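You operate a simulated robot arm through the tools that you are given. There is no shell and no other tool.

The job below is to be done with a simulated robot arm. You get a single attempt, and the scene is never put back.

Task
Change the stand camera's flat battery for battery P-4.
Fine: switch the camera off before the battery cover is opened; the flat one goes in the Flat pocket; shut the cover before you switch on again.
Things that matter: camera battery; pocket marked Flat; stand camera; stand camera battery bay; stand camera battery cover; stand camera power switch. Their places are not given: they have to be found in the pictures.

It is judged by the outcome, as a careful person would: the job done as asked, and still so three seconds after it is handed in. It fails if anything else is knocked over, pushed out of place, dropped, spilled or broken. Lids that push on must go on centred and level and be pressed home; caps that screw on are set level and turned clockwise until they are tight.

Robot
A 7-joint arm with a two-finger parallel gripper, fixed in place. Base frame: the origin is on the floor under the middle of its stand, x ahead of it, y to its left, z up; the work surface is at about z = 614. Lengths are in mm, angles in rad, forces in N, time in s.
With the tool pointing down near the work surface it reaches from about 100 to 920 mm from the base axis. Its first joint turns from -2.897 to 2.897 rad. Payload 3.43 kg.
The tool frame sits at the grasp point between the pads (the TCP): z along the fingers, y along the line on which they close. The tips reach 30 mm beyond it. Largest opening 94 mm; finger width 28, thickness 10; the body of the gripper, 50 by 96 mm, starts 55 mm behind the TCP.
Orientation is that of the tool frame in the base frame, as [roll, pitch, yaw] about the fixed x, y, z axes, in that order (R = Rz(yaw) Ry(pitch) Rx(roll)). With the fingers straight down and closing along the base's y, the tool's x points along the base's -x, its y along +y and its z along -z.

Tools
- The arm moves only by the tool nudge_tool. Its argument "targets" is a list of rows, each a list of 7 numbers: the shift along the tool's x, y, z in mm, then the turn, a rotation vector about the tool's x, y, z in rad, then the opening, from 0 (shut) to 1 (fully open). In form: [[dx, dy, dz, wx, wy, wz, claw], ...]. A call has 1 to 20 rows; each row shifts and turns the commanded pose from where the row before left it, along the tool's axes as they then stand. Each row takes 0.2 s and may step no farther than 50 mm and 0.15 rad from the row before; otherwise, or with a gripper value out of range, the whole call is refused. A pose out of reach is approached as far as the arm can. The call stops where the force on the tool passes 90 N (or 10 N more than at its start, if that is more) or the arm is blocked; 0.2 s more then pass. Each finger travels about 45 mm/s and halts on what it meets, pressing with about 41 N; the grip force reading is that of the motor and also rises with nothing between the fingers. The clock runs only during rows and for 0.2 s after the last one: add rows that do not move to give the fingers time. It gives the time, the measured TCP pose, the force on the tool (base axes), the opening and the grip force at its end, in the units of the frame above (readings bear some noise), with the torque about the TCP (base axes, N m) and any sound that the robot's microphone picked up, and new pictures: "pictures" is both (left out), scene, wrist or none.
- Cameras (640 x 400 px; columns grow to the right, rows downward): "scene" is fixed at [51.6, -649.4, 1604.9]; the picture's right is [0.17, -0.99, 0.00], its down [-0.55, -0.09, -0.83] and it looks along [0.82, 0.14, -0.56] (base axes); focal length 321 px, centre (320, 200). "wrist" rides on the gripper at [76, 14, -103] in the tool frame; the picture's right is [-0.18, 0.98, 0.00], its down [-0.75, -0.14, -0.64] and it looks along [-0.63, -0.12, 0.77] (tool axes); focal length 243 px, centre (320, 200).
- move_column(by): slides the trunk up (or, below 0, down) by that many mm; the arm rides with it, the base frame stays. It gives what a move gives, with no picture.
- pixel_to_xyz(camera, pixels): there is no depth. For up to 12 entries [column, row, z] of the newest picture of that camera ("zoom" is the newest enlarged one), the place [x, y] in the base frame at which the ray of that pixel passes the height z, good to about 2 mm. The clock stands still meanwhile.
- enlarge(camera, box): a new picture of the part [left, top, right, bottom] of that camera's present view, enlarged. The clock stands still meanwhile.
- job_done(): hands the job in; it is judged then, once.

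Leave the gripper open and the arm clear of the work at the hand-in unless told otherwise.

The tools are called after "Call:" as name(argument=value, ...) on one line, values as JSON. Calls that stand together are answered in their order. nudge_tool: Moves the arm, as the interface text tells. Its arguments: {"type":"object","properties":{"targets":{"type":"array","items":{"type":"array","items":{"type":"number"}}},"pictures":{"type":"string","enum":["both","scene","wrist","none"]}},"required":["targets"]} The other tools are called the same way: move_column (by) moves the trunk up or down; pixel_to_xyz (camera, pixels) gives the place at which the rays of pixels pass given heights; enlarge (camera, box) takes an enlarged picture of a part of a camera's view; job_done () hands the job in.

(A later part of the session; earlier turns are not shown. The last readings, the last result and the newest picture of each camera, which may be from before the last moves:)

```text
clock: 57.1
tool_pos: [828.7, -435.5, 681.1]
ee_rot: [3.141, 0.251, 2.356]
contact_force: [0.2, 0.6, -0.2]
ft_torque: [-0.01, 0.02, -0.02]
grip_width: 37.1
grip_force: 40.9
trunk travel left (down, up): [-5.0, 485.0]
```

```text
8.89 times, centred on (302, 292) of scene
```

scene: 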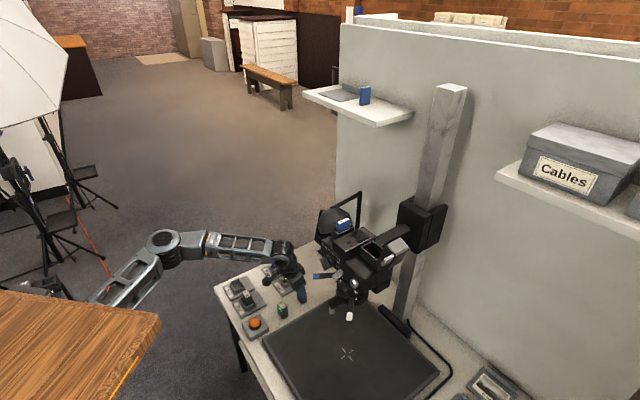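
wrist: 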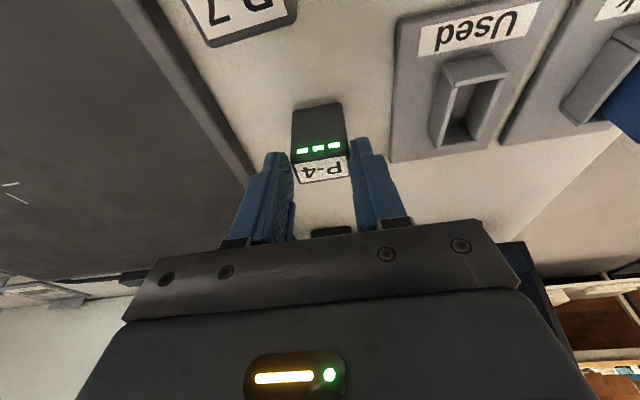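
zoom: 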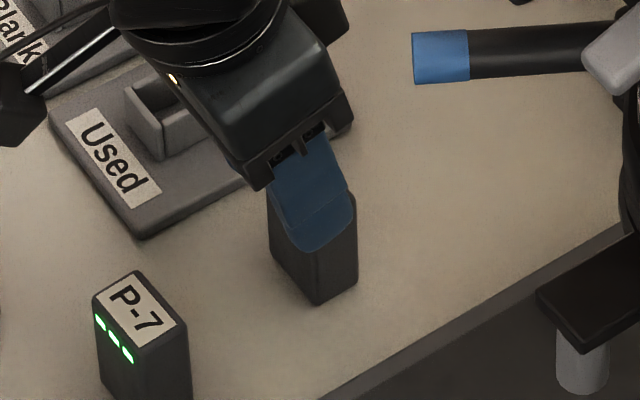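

P-4 is gripped (37.1 mm). I'll read its top corners to know where it sits relative to the TCP.

Call:
pixel_to_xyz(camera="wrist", pixels=[[290.7, 163.5, 666], [346.1, 153.6, 666], [349.3, 176.1, 666], [299.8, 184.7, 666]])

Call:
nudge_tool(targets=[[-2.5, 0, -9.7, 0, 0, 0, 0.3], [-2.5, 0, -9.7, 0, 0, 0, 0.3]], pictures="both")

Call:
enlarge(camera="wrist", box=[230, 60, 410, 240])

Call:
enlarge(camera="scene", box=[280, 265, 330, 315])

```text
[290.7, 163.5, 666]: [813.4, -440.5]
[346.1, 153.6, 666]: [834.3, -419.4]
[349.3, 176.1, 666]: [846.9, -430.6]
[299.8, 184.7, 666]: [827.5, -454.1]
```

```text
clock: 57.7
tool_pos: [829.2, -436.1, 702.3]
ee_rot: [3.141, 0.251, 2.357]
contact_force: [0.3, -0.4, -0.5]
ft_torque: [0.02, 0.02, 0.01]
grip_width: 36.9
grip_force: 41.1
trunk travel left (down, up): [-5.0, 485.0]
```

scene: 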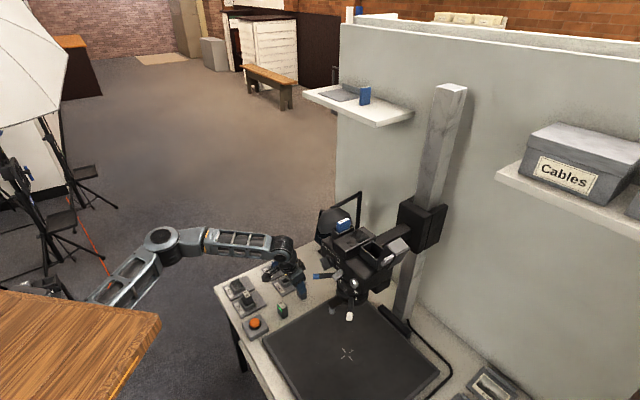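
wrist: 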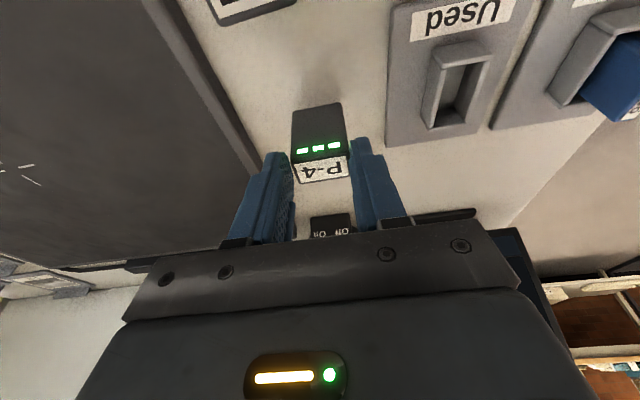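

```text
2.22 times, centred on (320, 150) of wrist
```

zoom: 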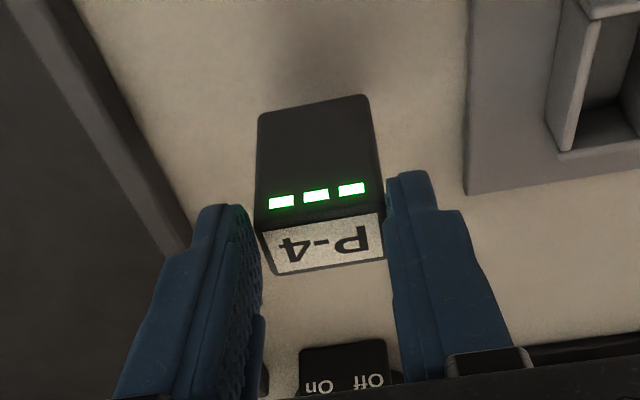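

```text
8.00 times, centred on (305, 290) of scene
```

zoom: 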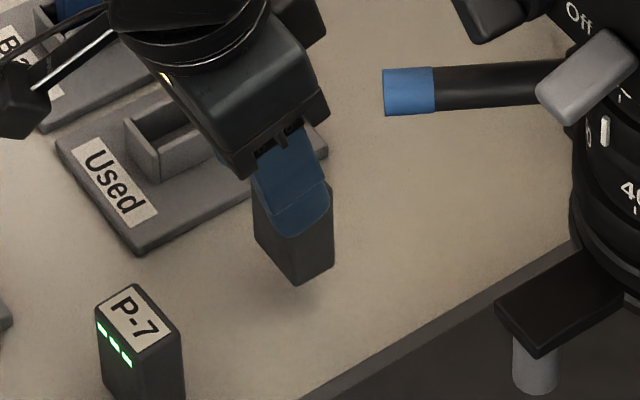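

P-4 lifted cleanly and stays put in the grip. Now up 70 mm, back away from the lamp, then raise the trunk.

Call:
nudge_tool(targets=[[-8.7, 0, -34, 0, 0, 0, 0.3], [-8.7, 0, -34, 0, 0, 0, 0.3], [35.1, 0, -9, 0, 0, 0, 0.3], [35.1, 0, -9, 0, 0, 0, 0.3], [35.1, 0, -9, 0, 0, 0, 0.3], [35.1, 0, -9, 0, 0, 0, 0.3]], pictures="scene")

Call:
move_column(by=420)

```text
clock: 59.1
tool_pos: [725.0, -334.9, 773.1]
ee_rot: [3.141, 0.252, 2.357]
contact_force: [-0.5, 0.3, -0.9]
ft_torque: [0.02, 0.01, 0.0]
grip_width: 36.7
grip_force: 41.2
trunk travel left (down, up): [-5.0, 485.0]
```

scene: 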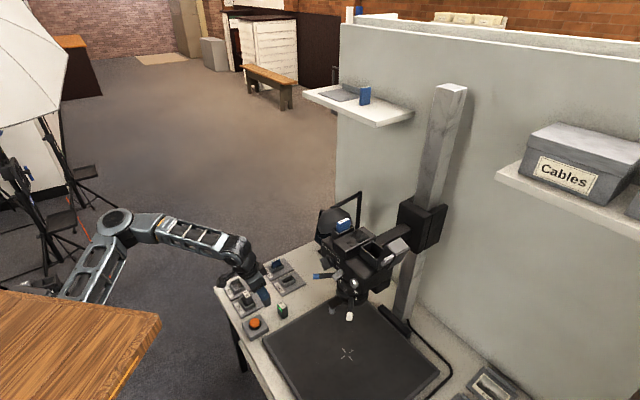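

```text
refused: 420 is not a number from -400 to 400
```

The trunk accepts at most 400 mm per move; raising by 400.

Call:
move_column(by=400)

Call:
nudge_tool(targets=[[0, 0, 0, 0, 0, 0, 0.3]], pictures="both")

```text
clock: 62.9
tool_pos: [725.2, -333.8, 1172.1]
ee_rot: [3.141, 0.25, 2.357]
contact_force: [0.5, 0.5, -0.8]
ft_torque: [0.02, 0.03, -0.02]
grip_width: 36.9
grip_force: 41.4
trunk travel left (down, up): [-405.0, 85.0]
```

```text
clock: 63.3
tool_pos: [724.9, -334.6, 1173.2]
ee_rot: [-3.141, 0.253, 2.357]
contact_force: [0.7, -0.3, -1.0]
ft_torque: [0.03, 0.03, -0.03]
grip_width: 37.1
grip_force: 41.2
trunk travel left (down, up): [-405.0, 85.0]
```

scene: 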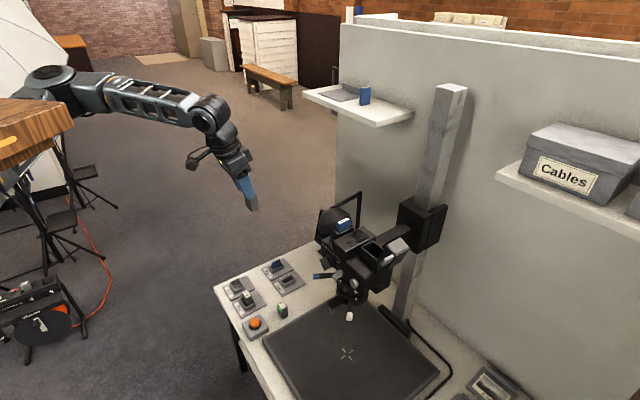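
wrist: 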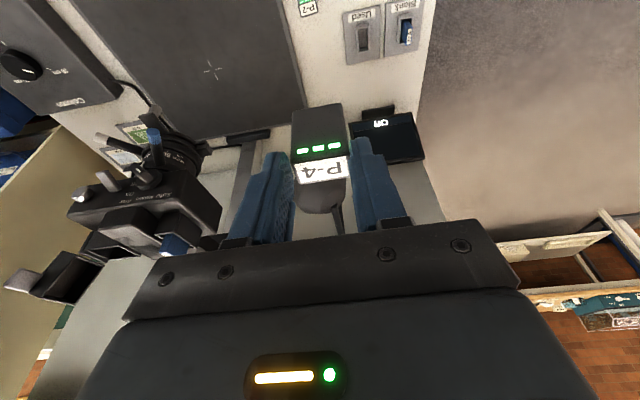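

Now raise to z≈1218 and move sideways to be in front of the camera bay (s≈-47).

Call:
nudge_tool(targets=[[-11, 0, -43.6, 0, 0, 0, 0.3], [0, -41, 0, 0, 0, 0, 0.3], [0, -41, 0, 0, 0, 0, 0.3], [0, -41, 0, 0, 0, 0, 0.3], [0, -41, 0, 0, 0, 0, 0.3], [0, -41, 0, 0, 0, 0, 0.3], [0, -41, 0, 0, 0, 0, 0.3], [0, -41, 0, 0, 0, 0, 0.3], [0, -36, 0, 0, 0, 0, 0.3]], pictures="both")

```text
clock: 65.3
tool_pos: [495.7, -564.3, 1217.8]
ee_rot: [3.141, 0.252, 2.356]
contact_force: [0.8, 0.4, -1.3]
ft_torque: [0.0, 0.08, 0.0]
grip_width: 37.0
grip_force: 40.7
trunk travel left (down, up): [-405.0, 85.0]
```

scene: 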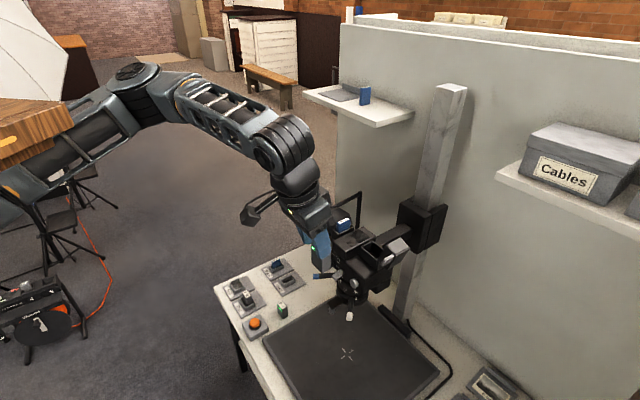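
wrist: 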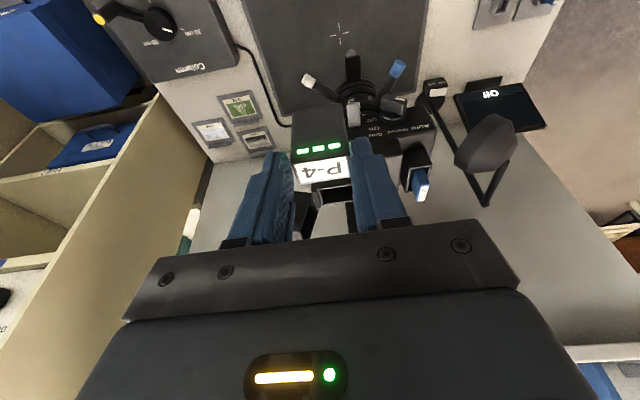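

Moving over the bay at this height, stopping a little short to check.

Call:
nudge_tool(targets=[[-36.3, 0.5, 9.3, 0, 0, 0, 0.3], [-36.3, 0.5, 9.3, 0, 0, 0, 0.3], [-36.3, 0.5, 9.3, 0, 0, 0, 0.3], [-36.3, 0.3, 9.3, 0, 0, 0, 0.3]], pictures="both")

Call:
enlarge(camera="wrist", box=[230, 40, 410, 220])

Call:
enlarge(camera="scene", box=[340, 190, 420, 270])

```text
clock: 66.3
tool_pos: [603.6, -667.5, 1217.0]
ee_rot: [-3.14, 0.251, 2.357]
contact_force: [-1.1, 0.1, -0.7]
ft_torque: [-0.02, 0.02, 0.03]
grip_width: 36.7
grip_force: 41.3
trunk travel left (down, up): [-405.0, 85.0]
```

scene: 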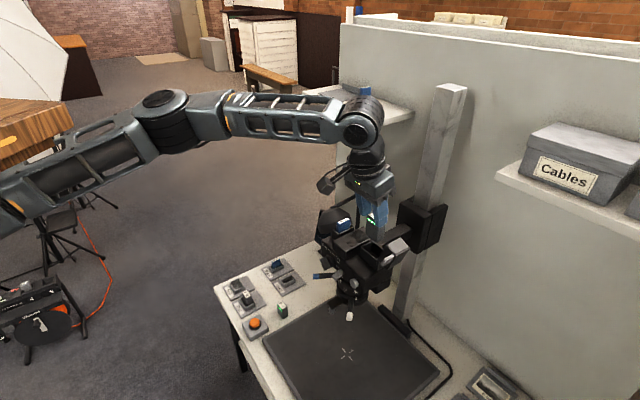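
wrist: 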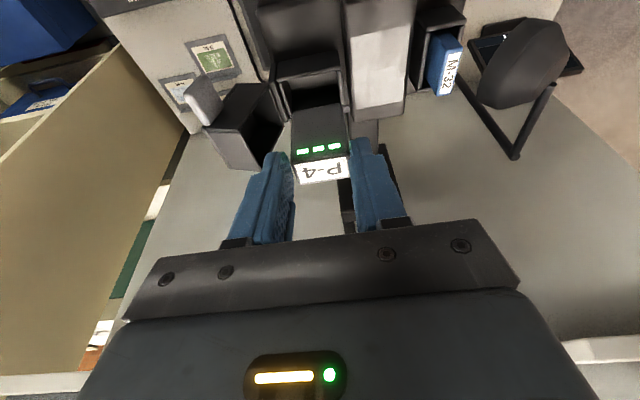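

```text
2.22 times, centred on (320, 130) of wrist
```

zoom: 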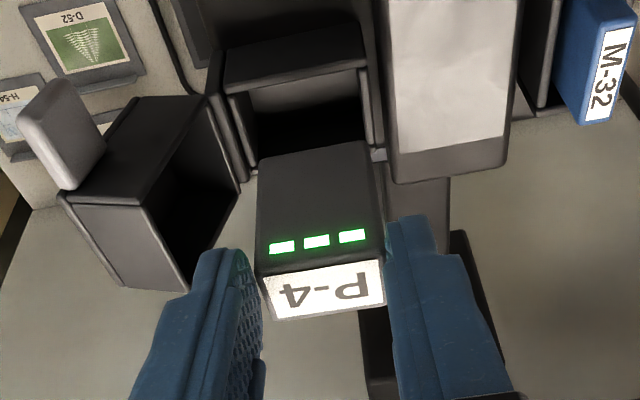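

```text
5.00 times, centred on (380, 230) of scene
```

zoom: 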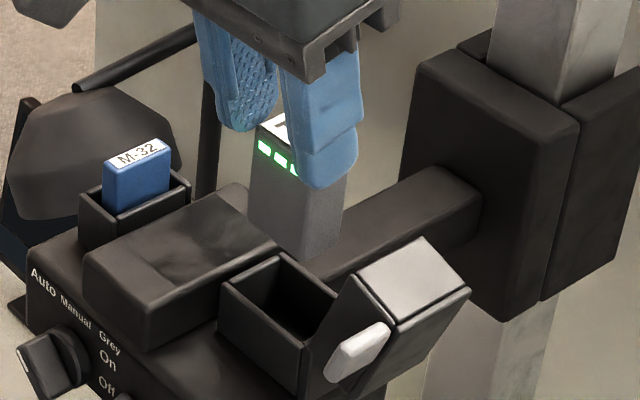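

The bay's open mouth is right below. I'll make the final horizontal alignment (s≈-47.3, f≈-910.5) and lower until the battery's bottom is about 15 mm above the rim, then compare.

Call:
nudge_tool(targets=[[-11.3, -2, 2.9, 0, 0, 0, 0.3], [3.2, 0, 12.6, 0, 0, 0, 0.3], [3.2, 0, 12.6, 0, 0, 0, 0.3], [0, 0, 0, 0, 0, 0, 0.3]], pictures="both")

Call:
enlarge(camera="wrist", box=[250, 60, 390, 200])

Call:
enlarge(camera="scene", box=[350, 205, 410, 265])

```text
clock: 67.3
tool_pos: [612.2, -678.2, 1193.3]
ee_rot: [-3.141, 0.251, 2.357]
contact_force: [0.9, -0.2, -0.4]
ft_torque: [0.04, 0.01, -0.02]
grip_width: 36.9
grip_force: 41.2
trunk travel left (down, up): [-405.0, 85.0]
```

scene: 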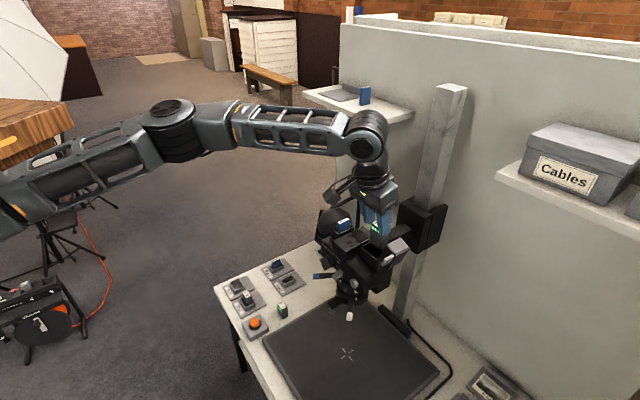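
wrist: 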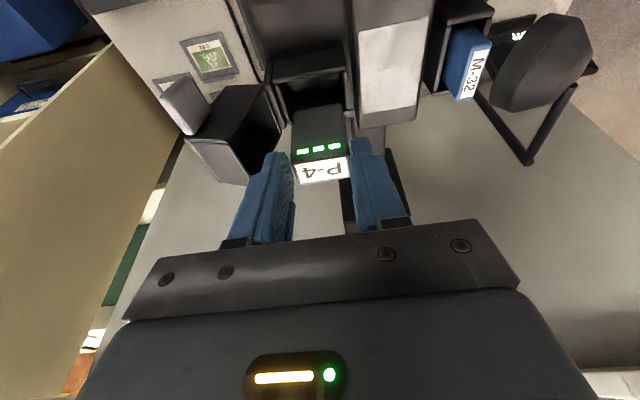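

```text
2.86 times, centred on (320, 130) of wrist
```

zoom: 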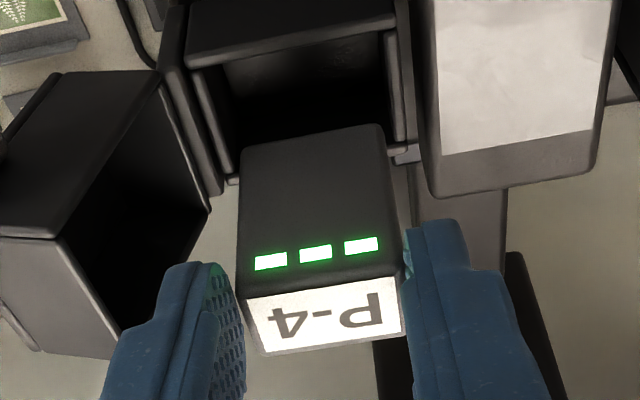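

```text
6.67 times, centred on (380, 235) of scene
```

zoom: 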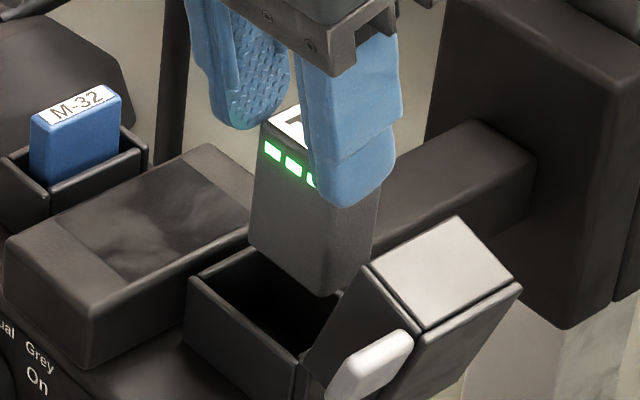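

I want a finer look at the bay mouth versus battery bottom.

Call:
enlarge(camera="wrist", box=[265, 60, 365, 130])

Call:
enlarge(camera="scene", box=[365, 225, 400, 262])

```text
5.71 times, centred on (315, 95) of wrist
```

zoom: 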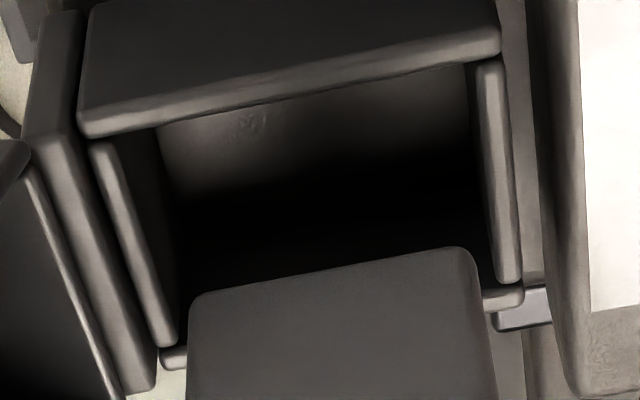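

```text
10.81 times, centred on (382, 244) of scene
```

zoom: 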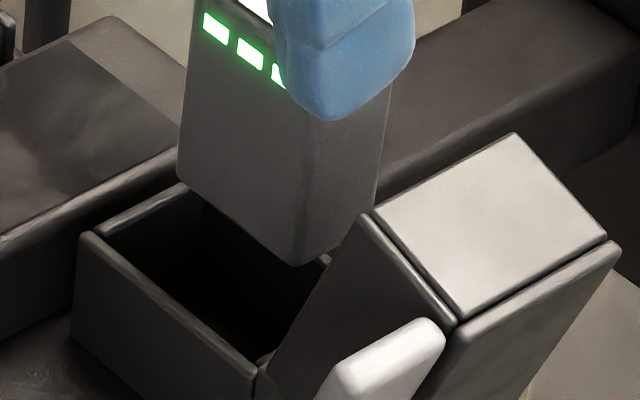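

Call:
pixel_to_xyz(camera="wrist", pixels=[[279.1, 84.5, 1105], [342.65, 71.4, 1105], [290.1, 118.6, 1105], [345.6, 109, 1105], [292.4, 113.5, 1125], [342, 104, 1125]])

```text
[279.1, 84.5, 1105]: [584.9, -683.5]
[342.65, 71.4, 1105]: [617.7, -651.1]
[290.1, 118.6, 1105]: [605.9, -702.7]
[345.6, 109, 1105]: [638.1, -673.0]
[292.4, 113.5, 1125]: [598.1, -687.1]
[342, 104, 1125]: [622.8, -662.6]
```

Both views suggest the battery should come about 5 mm toward the front. I'll shift +5 mm in f and lower 12 mm so the bottom sits just above the rim, then look again.

Call:
nudge_tool(targets=[[4.8, 0, -1.2, 0, 0, 0, 0.3], [1.5, 0, 5.8, 0, 0, 0, 0.3], [1.5, 0, 5.8, 0, 0, 0, 0.3], [0, 0, 0, 0, 0, 0, 0.3]], pictures="both")

Call:
enlarge(camera="wrist", box=[265, 65, 365, 135])

Call:
enlarge(camera="scene", box=[365, 225, 400, 262])

```text
clock: 68.3
tool_pos: [607.7, -673.4, 1181.2]
ee_rot: [3.141, 0.25, 2.359]
contact_force: [-0.4, 2.2, 10.6]
ft_torque: [-0.05, -0.13, 0.06]
grip_width: 36.9
grip_force: 41.3
trunk travel left (down, up): [-405.0, 85.0]
```

scene: 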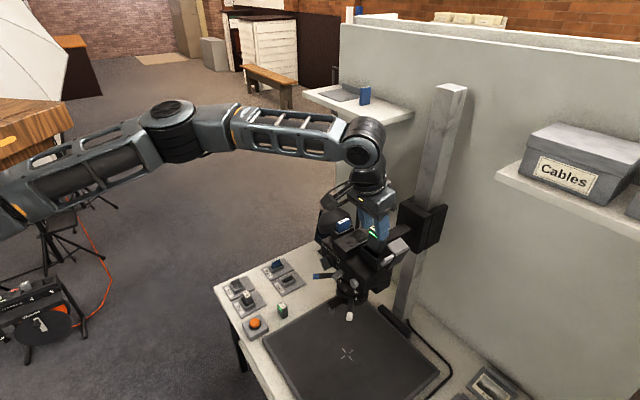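
wrist: 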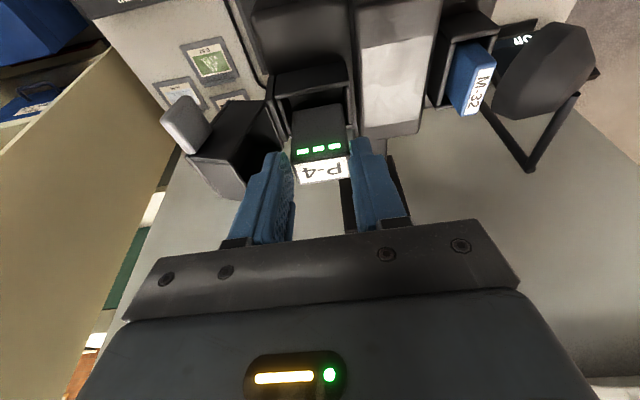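

```text
5.71 times, centred on (315, 100) of wrist
```

zoom: 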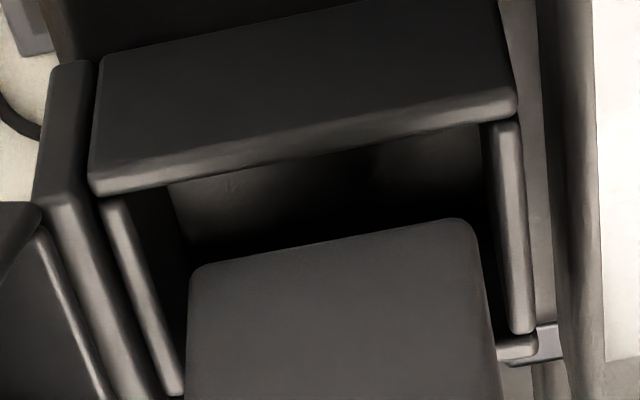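

```text
10.81 times, centred on (382, 244) of scene
```

zoom: 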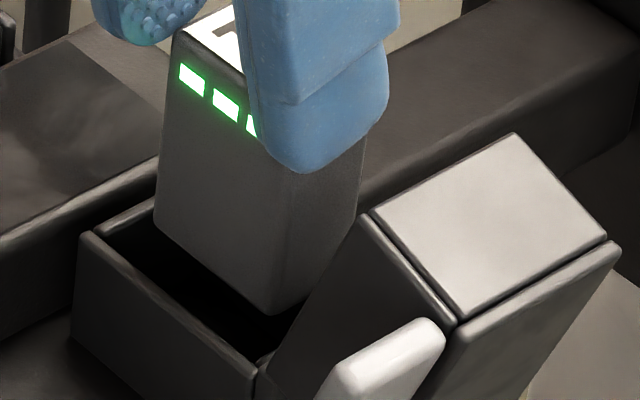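

There is 10 N contact already at TCP z=1181: the battery's bottom is touching a rim, probably the back wall. I'll back off 4 mm and measure the front gap.

Call:
nudge_tool(targets=[[-1, 0, -3.9, 0, 0, 0, 0.3], [0, 0, 0, 0, 0, 0, 0.3]], pictures="both")

Call:
enlarge(camera="wrist", box=[265, 65, 365, 135])

Call:
pixel_to_xyz(camera="zoom", pixels=[[330, 145, 1105], [330, 145, 1112], [330, 240, 1105], [330, 240, 1112], [330, 240, 1117]])

```text
clock: 68.9
tool_pos: [607.8, -674.3, 1183.3]
ee_rot: [3.141, 0.25, 2.356]
contact_force: [0.8, -0.4, -1.2]
ft_torque: [0.02, 0.03, 0.01]
grip_width: 37.1
grip_force: 41.9
trunk travel left (down, up): [-405.0, 85.0]
```

scene: 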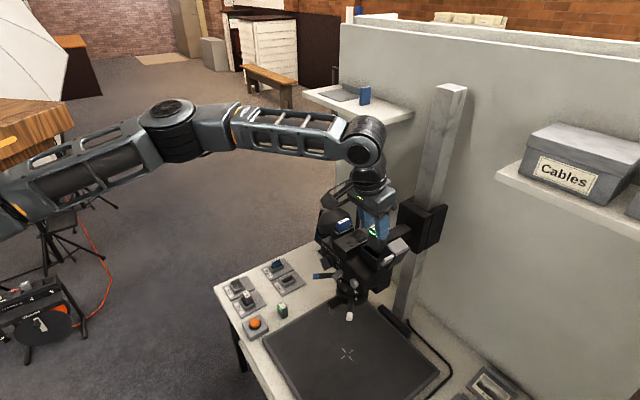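
wrist: 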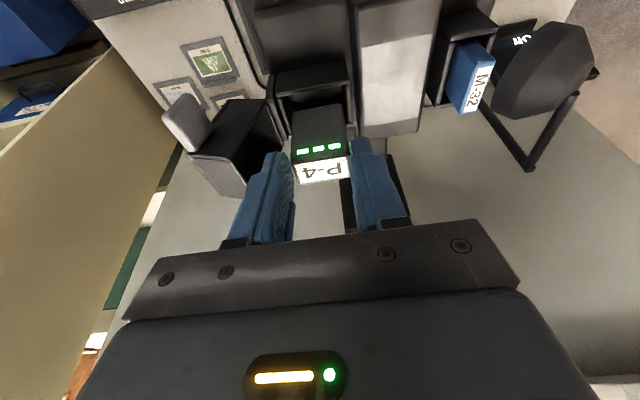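

```text
5.71 times, centred on (315, 100) of wrist
```

zoom: 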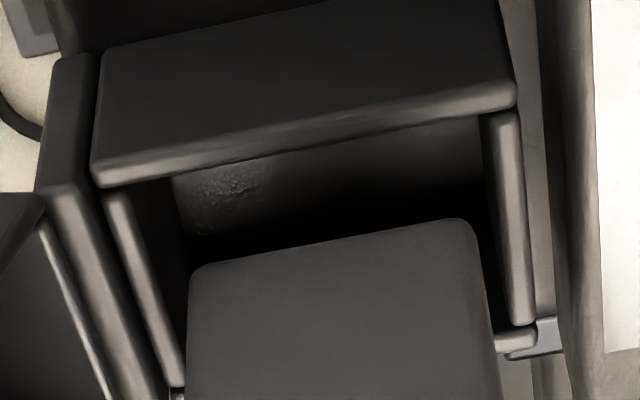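

```text
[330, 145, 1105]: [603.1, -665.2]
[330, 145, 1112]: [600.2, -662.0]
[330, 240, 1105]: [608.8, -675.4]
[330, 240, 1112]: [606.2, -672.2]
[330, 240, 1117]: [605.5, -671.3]
```

Call:
pixel_to_xyz(camera="zoom", pixels=[[505, 332, 1105], [180, 393, 1105], [505, 350, 1105], [110, 190, 1105], [185, 385, 1105], [485, 118, 1105], [512, 325, 1105]])

Call:
enlarge(camera="scene", box=[365, 225, 400, 262])

```text
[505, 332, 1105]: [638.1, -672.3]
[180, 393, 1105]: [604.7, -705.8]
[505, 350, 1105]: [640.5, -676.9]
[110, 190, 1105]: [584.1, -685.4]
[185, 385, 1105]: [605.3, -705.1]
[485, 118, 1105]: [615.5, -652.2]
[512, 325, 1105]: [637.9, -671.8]
```

```text
10.81 times, centred on (382, 244) of scene
```

zoom: 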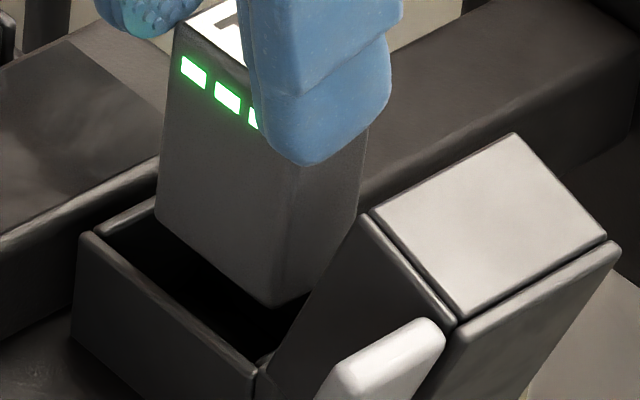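

Call:
pixel_to_xyz(camera="scene", pixels=[[366.7, 245.4, 1105], [366.7, 245.4, 1120], [377.8, 253.9, 1105], [377.8, 253.9, 1120], [361.5, 247.3, 1105], [376.4, 258.8, 1105], [366.8, 243.9, 1105]])

Call:
pixel_to_xyz(camera="wrist", pixels=[[341.25, 103.9, 1105], [341.25, 103.9, 1120], [292.6, 111.9, 1105], [292.6, 111.9, 1120]])

```text
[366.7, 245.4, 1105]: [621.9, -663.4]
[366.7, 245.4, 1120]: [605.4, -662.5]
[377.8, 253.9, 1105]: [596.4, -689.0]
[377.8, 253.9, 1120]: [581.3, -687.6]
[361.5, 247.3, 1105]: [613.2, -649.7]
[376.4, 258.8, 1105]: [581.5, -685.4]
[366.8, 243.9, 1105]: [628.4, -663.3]
```

```text
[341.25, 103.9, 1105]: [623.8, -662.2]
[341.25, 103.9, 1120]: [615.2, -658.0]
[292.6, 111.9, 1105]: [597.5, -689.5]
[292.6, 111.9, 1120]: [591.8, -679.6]
```

Call:
pixel_to_xyz(camera="scene", pixels=[[359.9, 247.3, 1095], [359.9, 247.3, 1105], [375.9, 259.6, 1095], [375.9, 259.6, 1105]])

Call:
pixel_to_xyz(camera="wrist", pixels=[[349.5, 82, 1095], [349.5, 82, 1105], [275.1, 95.5, 1095], [275.1, 95.5, 1105]])

```text
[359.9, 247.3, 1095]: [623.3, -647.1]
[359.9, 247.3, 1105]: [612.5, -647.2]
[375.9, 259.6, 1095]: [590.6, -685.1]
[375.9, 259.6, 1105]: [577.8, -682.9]
```

```text
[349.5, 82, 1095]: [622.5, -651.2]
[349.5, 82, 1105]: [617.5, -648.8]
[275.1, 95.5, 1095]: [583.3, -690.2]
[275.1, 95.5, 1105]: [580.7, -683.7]
```

Triangulating battery and rim together shows the battery's bottom (z≈1102) lies about 7 mm too far back and 2.4 mm too far left; the back edge was touching the back wall. Correcting by +7 mm toward the front and -2.4 mm along s, then comparing again.

Call:
nudge_tool(targets=[[6.8, -2.4, -1.7, 0, 0, 0, 0.3], [0, 0, 0, 0, 0, 0, 0.3]], pictures="both")

Call:
enlarge(camera="wrist", box=[265, 65, 365, 135])

Call:
enlarge(camera="scene", box=[365, 225, 400, 262])

```text
clock: 69.5
tool_pos: [600.5, -669.8, 1182.3]
ee_rot: [-3.141, 0.252, 2.356]
contact_force: [-0.1, 0.6, 0.1]
ft_torque: [0.03, 0.0, 0.02]
grip_width: 36.8
grip_force: 41.3
trunk travel left (down, up): [-405.0, 85.0]
```

scene: 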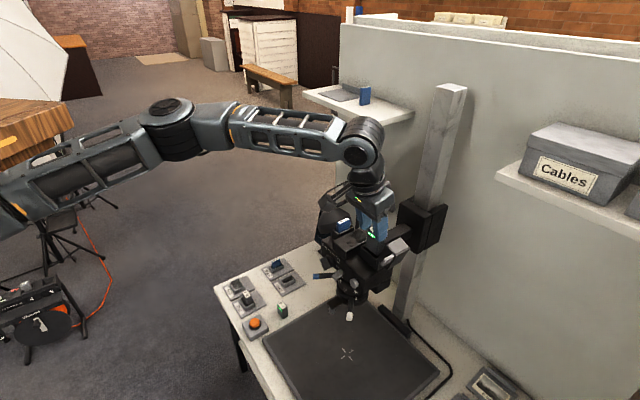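
wrist: 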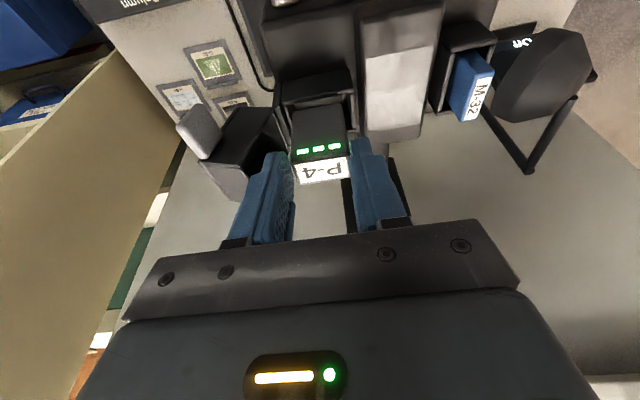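

```text
5.71 times, centred on (315, 100) of wrist
```

zoom: 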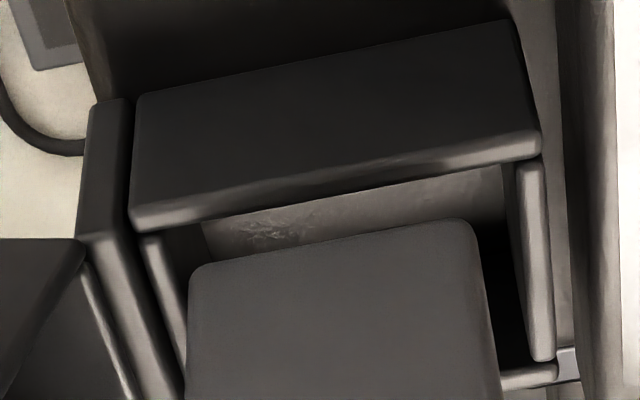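

```text
10.81 times, centred on (382, 244) of scene
```

zoom: 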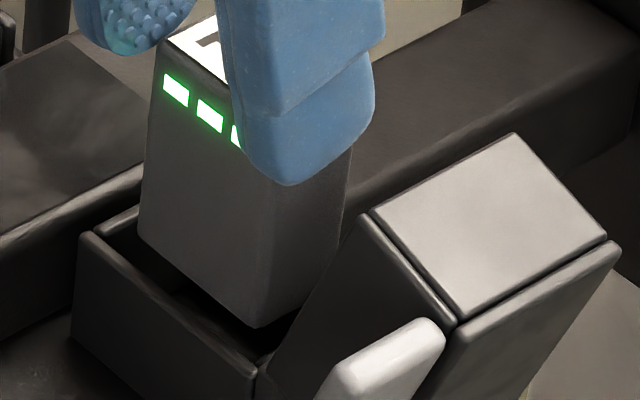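

Nearly centred now; the wrist view shows 2.7 mm on the left and 5.6 mm on the right, so I'll shift +2.2 mm along s (matching P-6's original position) and lower slowly.

Call:
nudge_tool(targets=[[0, 2.2, 0, 0, 0, 0, 0.3], [0.75, 0, 2.9, 0, 0, 0, 0.3], [0.75, 0, 2.9, 0, 0, 0, 0.3]], pictures="none")

```text
clock: 70.3
tool_pos: [601.6, -669.4, 1177.5]
ee_rot: [3.142, 0.248, 2.356]
contact_force: [0.2, 0.0, -0.3]
ft_torque: [0.03, 0.02, -0.01]
grip_width: 36.9
grip_force: 41.0
trunk travel left (down, up): [-405.0, 85.0]
```

No contact. Lowering another 8 mm.

Call:
nudge_tool(targets=[[0.75, 0, 2.9, 0, 0, 0, 0.3], [0.75, 0, 2.9, 0, 0, 0, 0.3], [0.5, 0, 1.9, 0, 0, 0, 0.3]], pictures="both")

Call:
enlarge(camera="wrist", box=[265, 65, 365, 135])

Call:
enlarge(camera="scene", box=[362, 220, 402, 262])

```text
clock: 71.1
tool_pos: [601.6, -668.8, 1169.7]
ee_rot: [3.141, 0.251, 2.356]
contact_force: [-0.2, 0.2, -0.6]
ft_torque: [0.02, 0.02, -0.01]
grip_width: 37.1
grip_force: 40.8
trunk travel left (down, up): [-405.0, 85.0]
```

scene: 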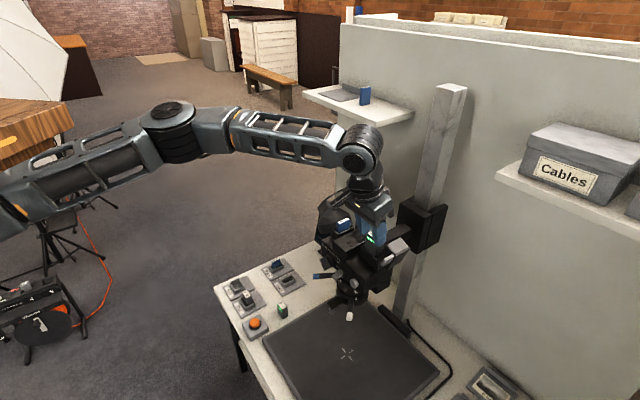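
wrist: 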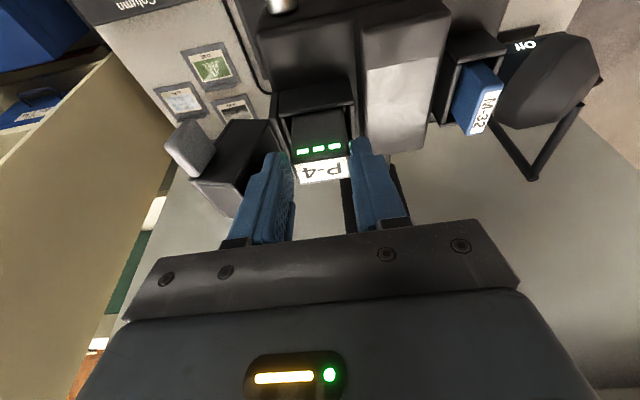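

```text
5.71 times, centred on (315, 100) of wrist
```

zoom: 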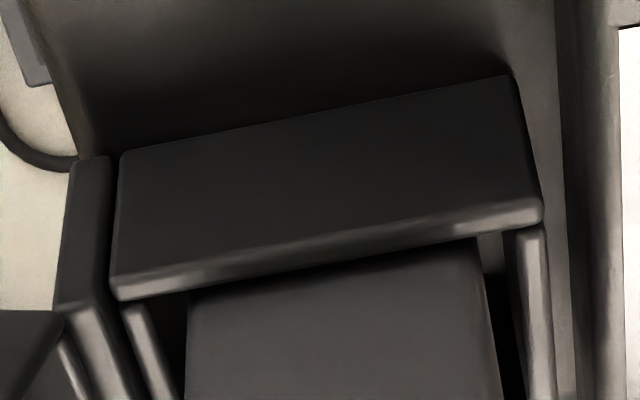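

```text
9.52 times, centred on (382, 241) of scene
```

zoom: 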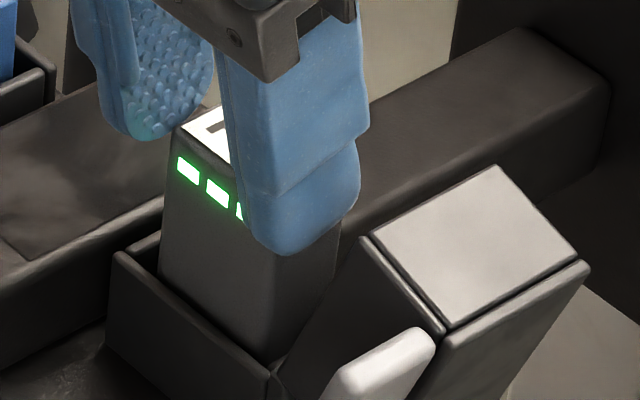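

P-4 is entering the bay without contact. Continuing in small steps.

Call:
nudge_tool(targets=[[0.75, 0, 2.9, 0, 0, 0, 0.3], [0.75, 0, 2.9, 0, 0, 0, 0.3], [0.5, 0, 1.9, 0, 0, 0, 0.3]], pictures="none")

```text
clock: 71.9
tool_pos: [602.0, -668.6, 1162.2]
ee_rot: [-3.141, 0.251, 2.356]
contact_force: [-0.6, 0.1, -1.0]
ft_torque: [0.01, 0.03, 0.01]
grip_width: 36.8
grip_force: 40.6
trunk travel left (down, up): [-405.0, 85.0]
```

Call:
nudge_tool(targets=[[0.75, 0, 2.9, 0, 0, 0, 0.3], [0.75, 0, 2.9, 0, 0, 0, 0.3], [0.25, 0, 0.9, 0, 0, 0, 0.3]], pictures="none")

```text
clock: 72.7
tool_pos: [601.2, -667.0, 1156.1]
ee_rot: [-3.141, 0.251, 2.356]
contact_force: [-0.1, 0.0, -1.9]
ft_torque: [0.04, 0.02, 0.0]
grip_width: 37.0
grip_force: 41.1
trunk travel left (down, up): [-405.0, 85.0]
```

Call:
nudge_tool(targets=[[0.5, 0, 1.9, 0, 0, 0, 0.3], [0.5, 0, 1.9, 0, 0, 0, 0.3]], pictures="both")

Call:
enlarge(camera="wrist", box=[250, 70, 390, 200])

Call:
enlarge(camera="scene", box=[362, 220, 402, 262])

```text
clock: 73.3
tool_pos: [602.3, -668.6, 1150.6]
ee_rot: [3.14, 0.252, 2.357]
contact_force: [-0.8, 0.0, -0.1]
ft_torque: [-0.02, 0.0, 0.02]
grip_width: 36.8
grip_force: 41.8
trunk travel left (down, up): [-405.0, 85.0]
```

scene: 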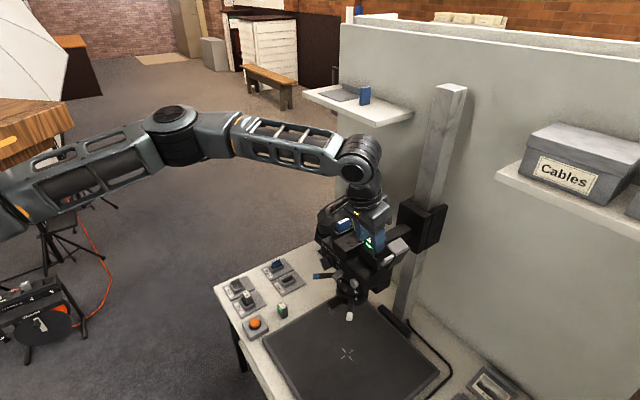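
wrist: 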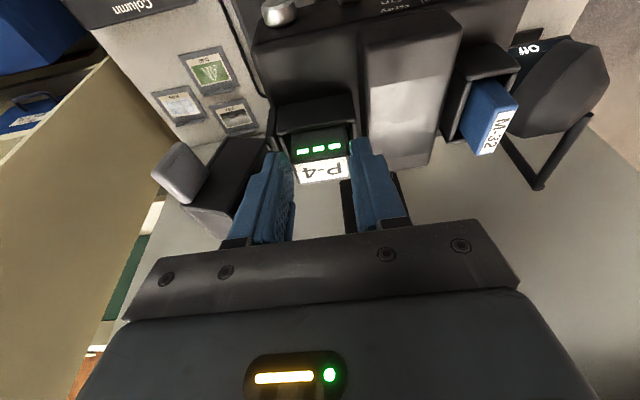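

```text
3.08 times, centred on (320, 135) of wrist
```

zoom: 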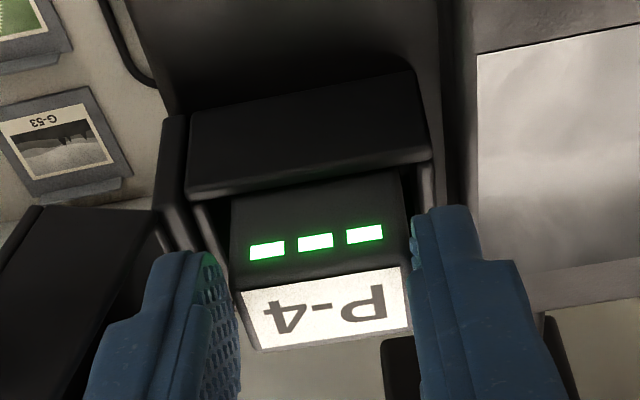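

```text
9.52 times, centred on (382, 241) of scene
```

zoom: 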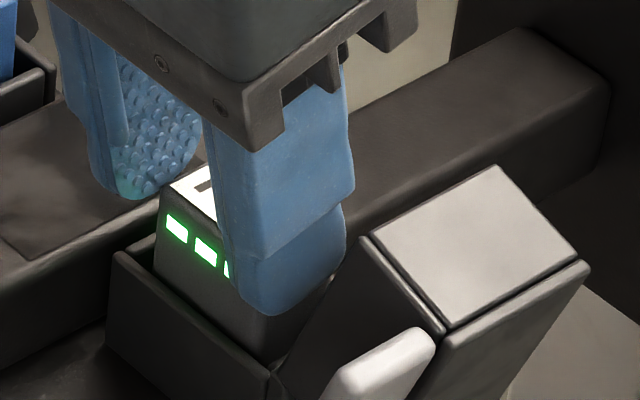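

Going down in 2 mm steps until it seats.

Call:
nudge_tool(targets=[[0.5, 0, 1.9, 0, 0, 0, 0.3], [0, 0, 0, 0, 0, 0, 0.3]], pictures="none")

```text
clock: 73.9
tool_pos: [601.9, -666.3, 1151.6]
ee_rot: [-3.141, 0.253, 2.356]
contact_force: [0.8, -0.3, 11.6]
ft_torque: [-0.11, -0.18, -0.02]
grip_width: 37.1
grip_force: 41.1
trunk travel left (down, up): [-405.0, 85.0]
```

Contact of about 12 N at z≈1151, matching the predicted bay floor. Releasing gently and rising straight up.

Call:
nudge_tool(targets=[[0, 0, 0, 0, 0, 0, 0.42], [0, 0, 0, 0, 0, 0, 0.46], [0, 0, 0, 0, 0, 0, 0.46]], pictures="both")

Call:
enlarge(camera="scene", box=[362, 220, 402, 262])

Call:
enlarge(camera="wrist", box=[250, 70, 390, 200])

```text
clock: 74.7
tool_pos: [602.2, -668.4, 1149.5]
ee_rot: [-3.141, 0.252, 2.356]
contact_force: [0.9, -0.9, 0.4]
ft_torque: [0.0, -0.03, 0.0]
grip_width: 43.2
grip_force: 0.1
trunk travel left (down, up): [-405.0, 85.0]
```

scene: 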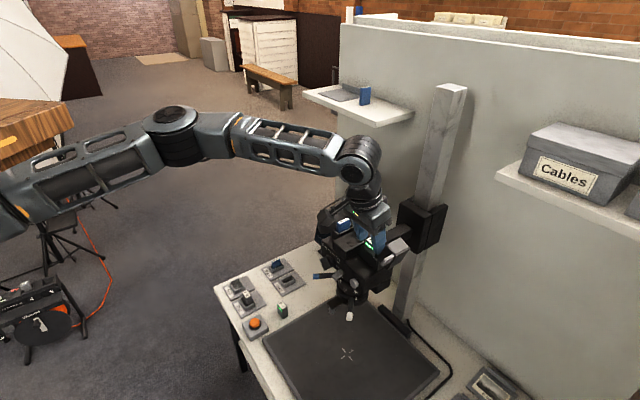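
wrist: 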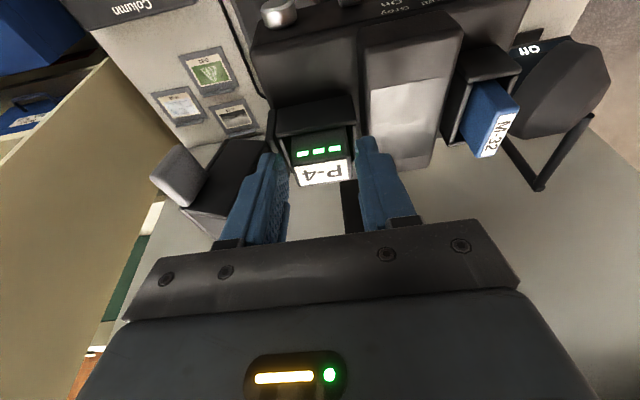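

```text
9.52 times, centred on (382, 241) of scene
```

zoom: 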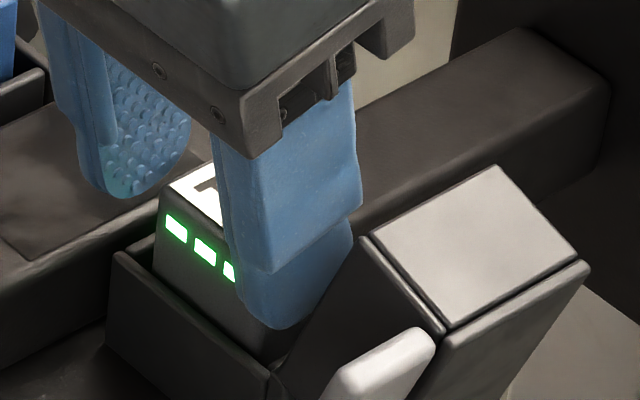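

```text
3.08 times, centred on (320, 135) of wrist
```

zoom: 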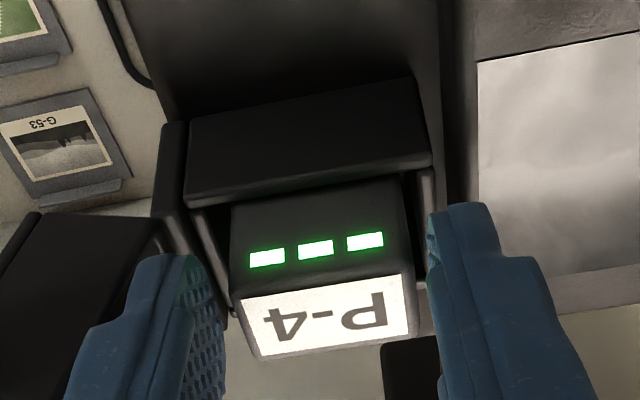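

P-4 stands in the bay by itself. Lifting the hand straight up and back, then checking.

Call:
nudge_tool(targets=[[-3, 0, -11.6, 0, 0, 0, 0.46], [-6, 0, -23, 0, 0, 0, 0.46], [-8, 0, -31, 0, 0, 0, 0.46], [36, 0, -9.2, 0, 0, 0, 0.46], [36, 0, -9.2, 0, 0, 0, 0.46], [36, 0, -9.2, 0, 0, 0, 0.46]], pictures="both")

Call:
enlarge(camera="scene", box=[355, 215, 410, 265])

Call:
enlarge(camera="wrist", box=[260, 60, 400, 220])

```text
clock: 76.1
tool_pos: [522.5, -591.3, 1217.0]
ee_rot: [-3.141, 0.25, 2.357]
contact_force: [-0.2, -0.1, 0.7]
ft_torque: [0.02, -0.03, 0.02]
grip_width: 43.3
grip_force: 0.0
trunk travel left (down, up): [-405.0, 85.0]
```

scene: 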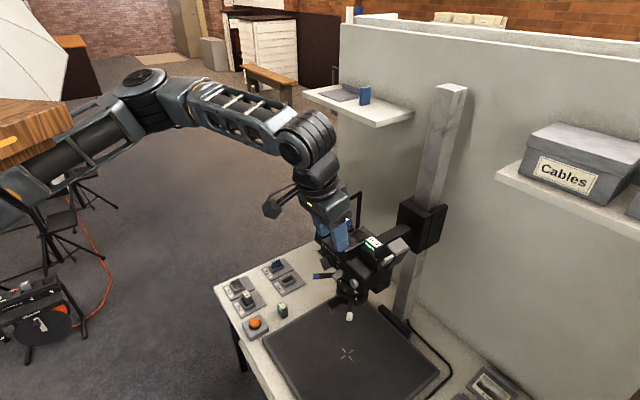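
wrist: 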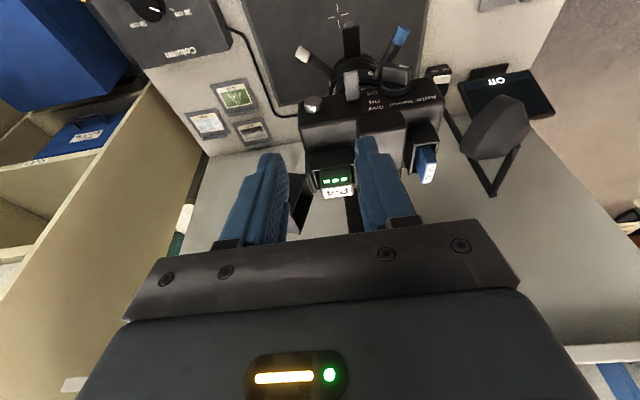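

```text
8.00 times, centred on (382, 240) of scene
```

zoom: 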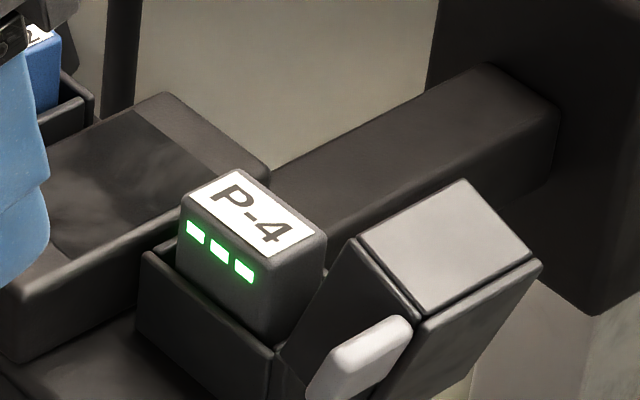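

```text
2.50 times, centred on (330, 140) of wrist
```

zoom: 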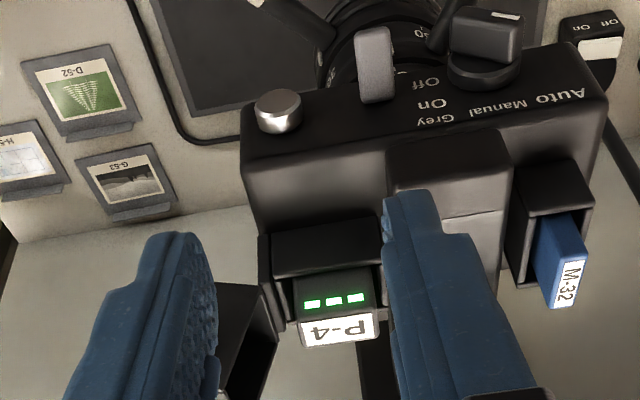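

P-4 sits upright, lights to the front. I'll check how well centred it is in the bay.

Call:
enlarge(camera="wrist", box=[300, 130, 370, 210])

Call:
enlarge(camera="scene", box=[360, 226, 404, 270])

```text
5.00 times, centred on (335, 170) of wrist
```

zoom: 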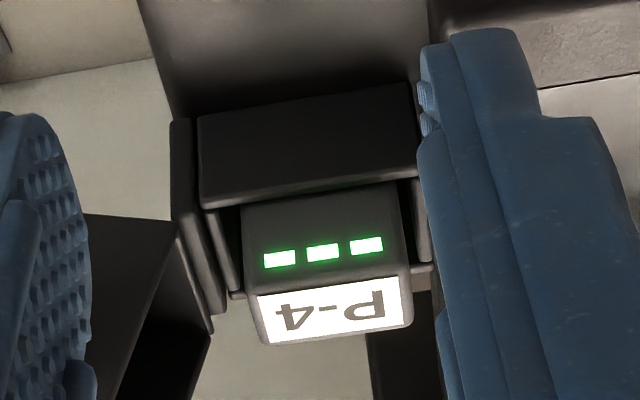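

```text
9.09 times, centred on (382, 248) of scene
```

zoom: 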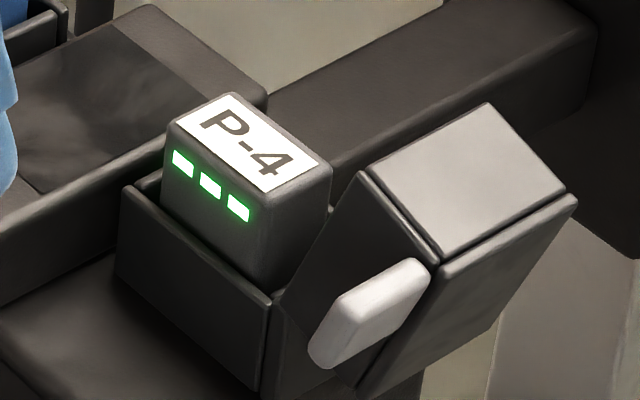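

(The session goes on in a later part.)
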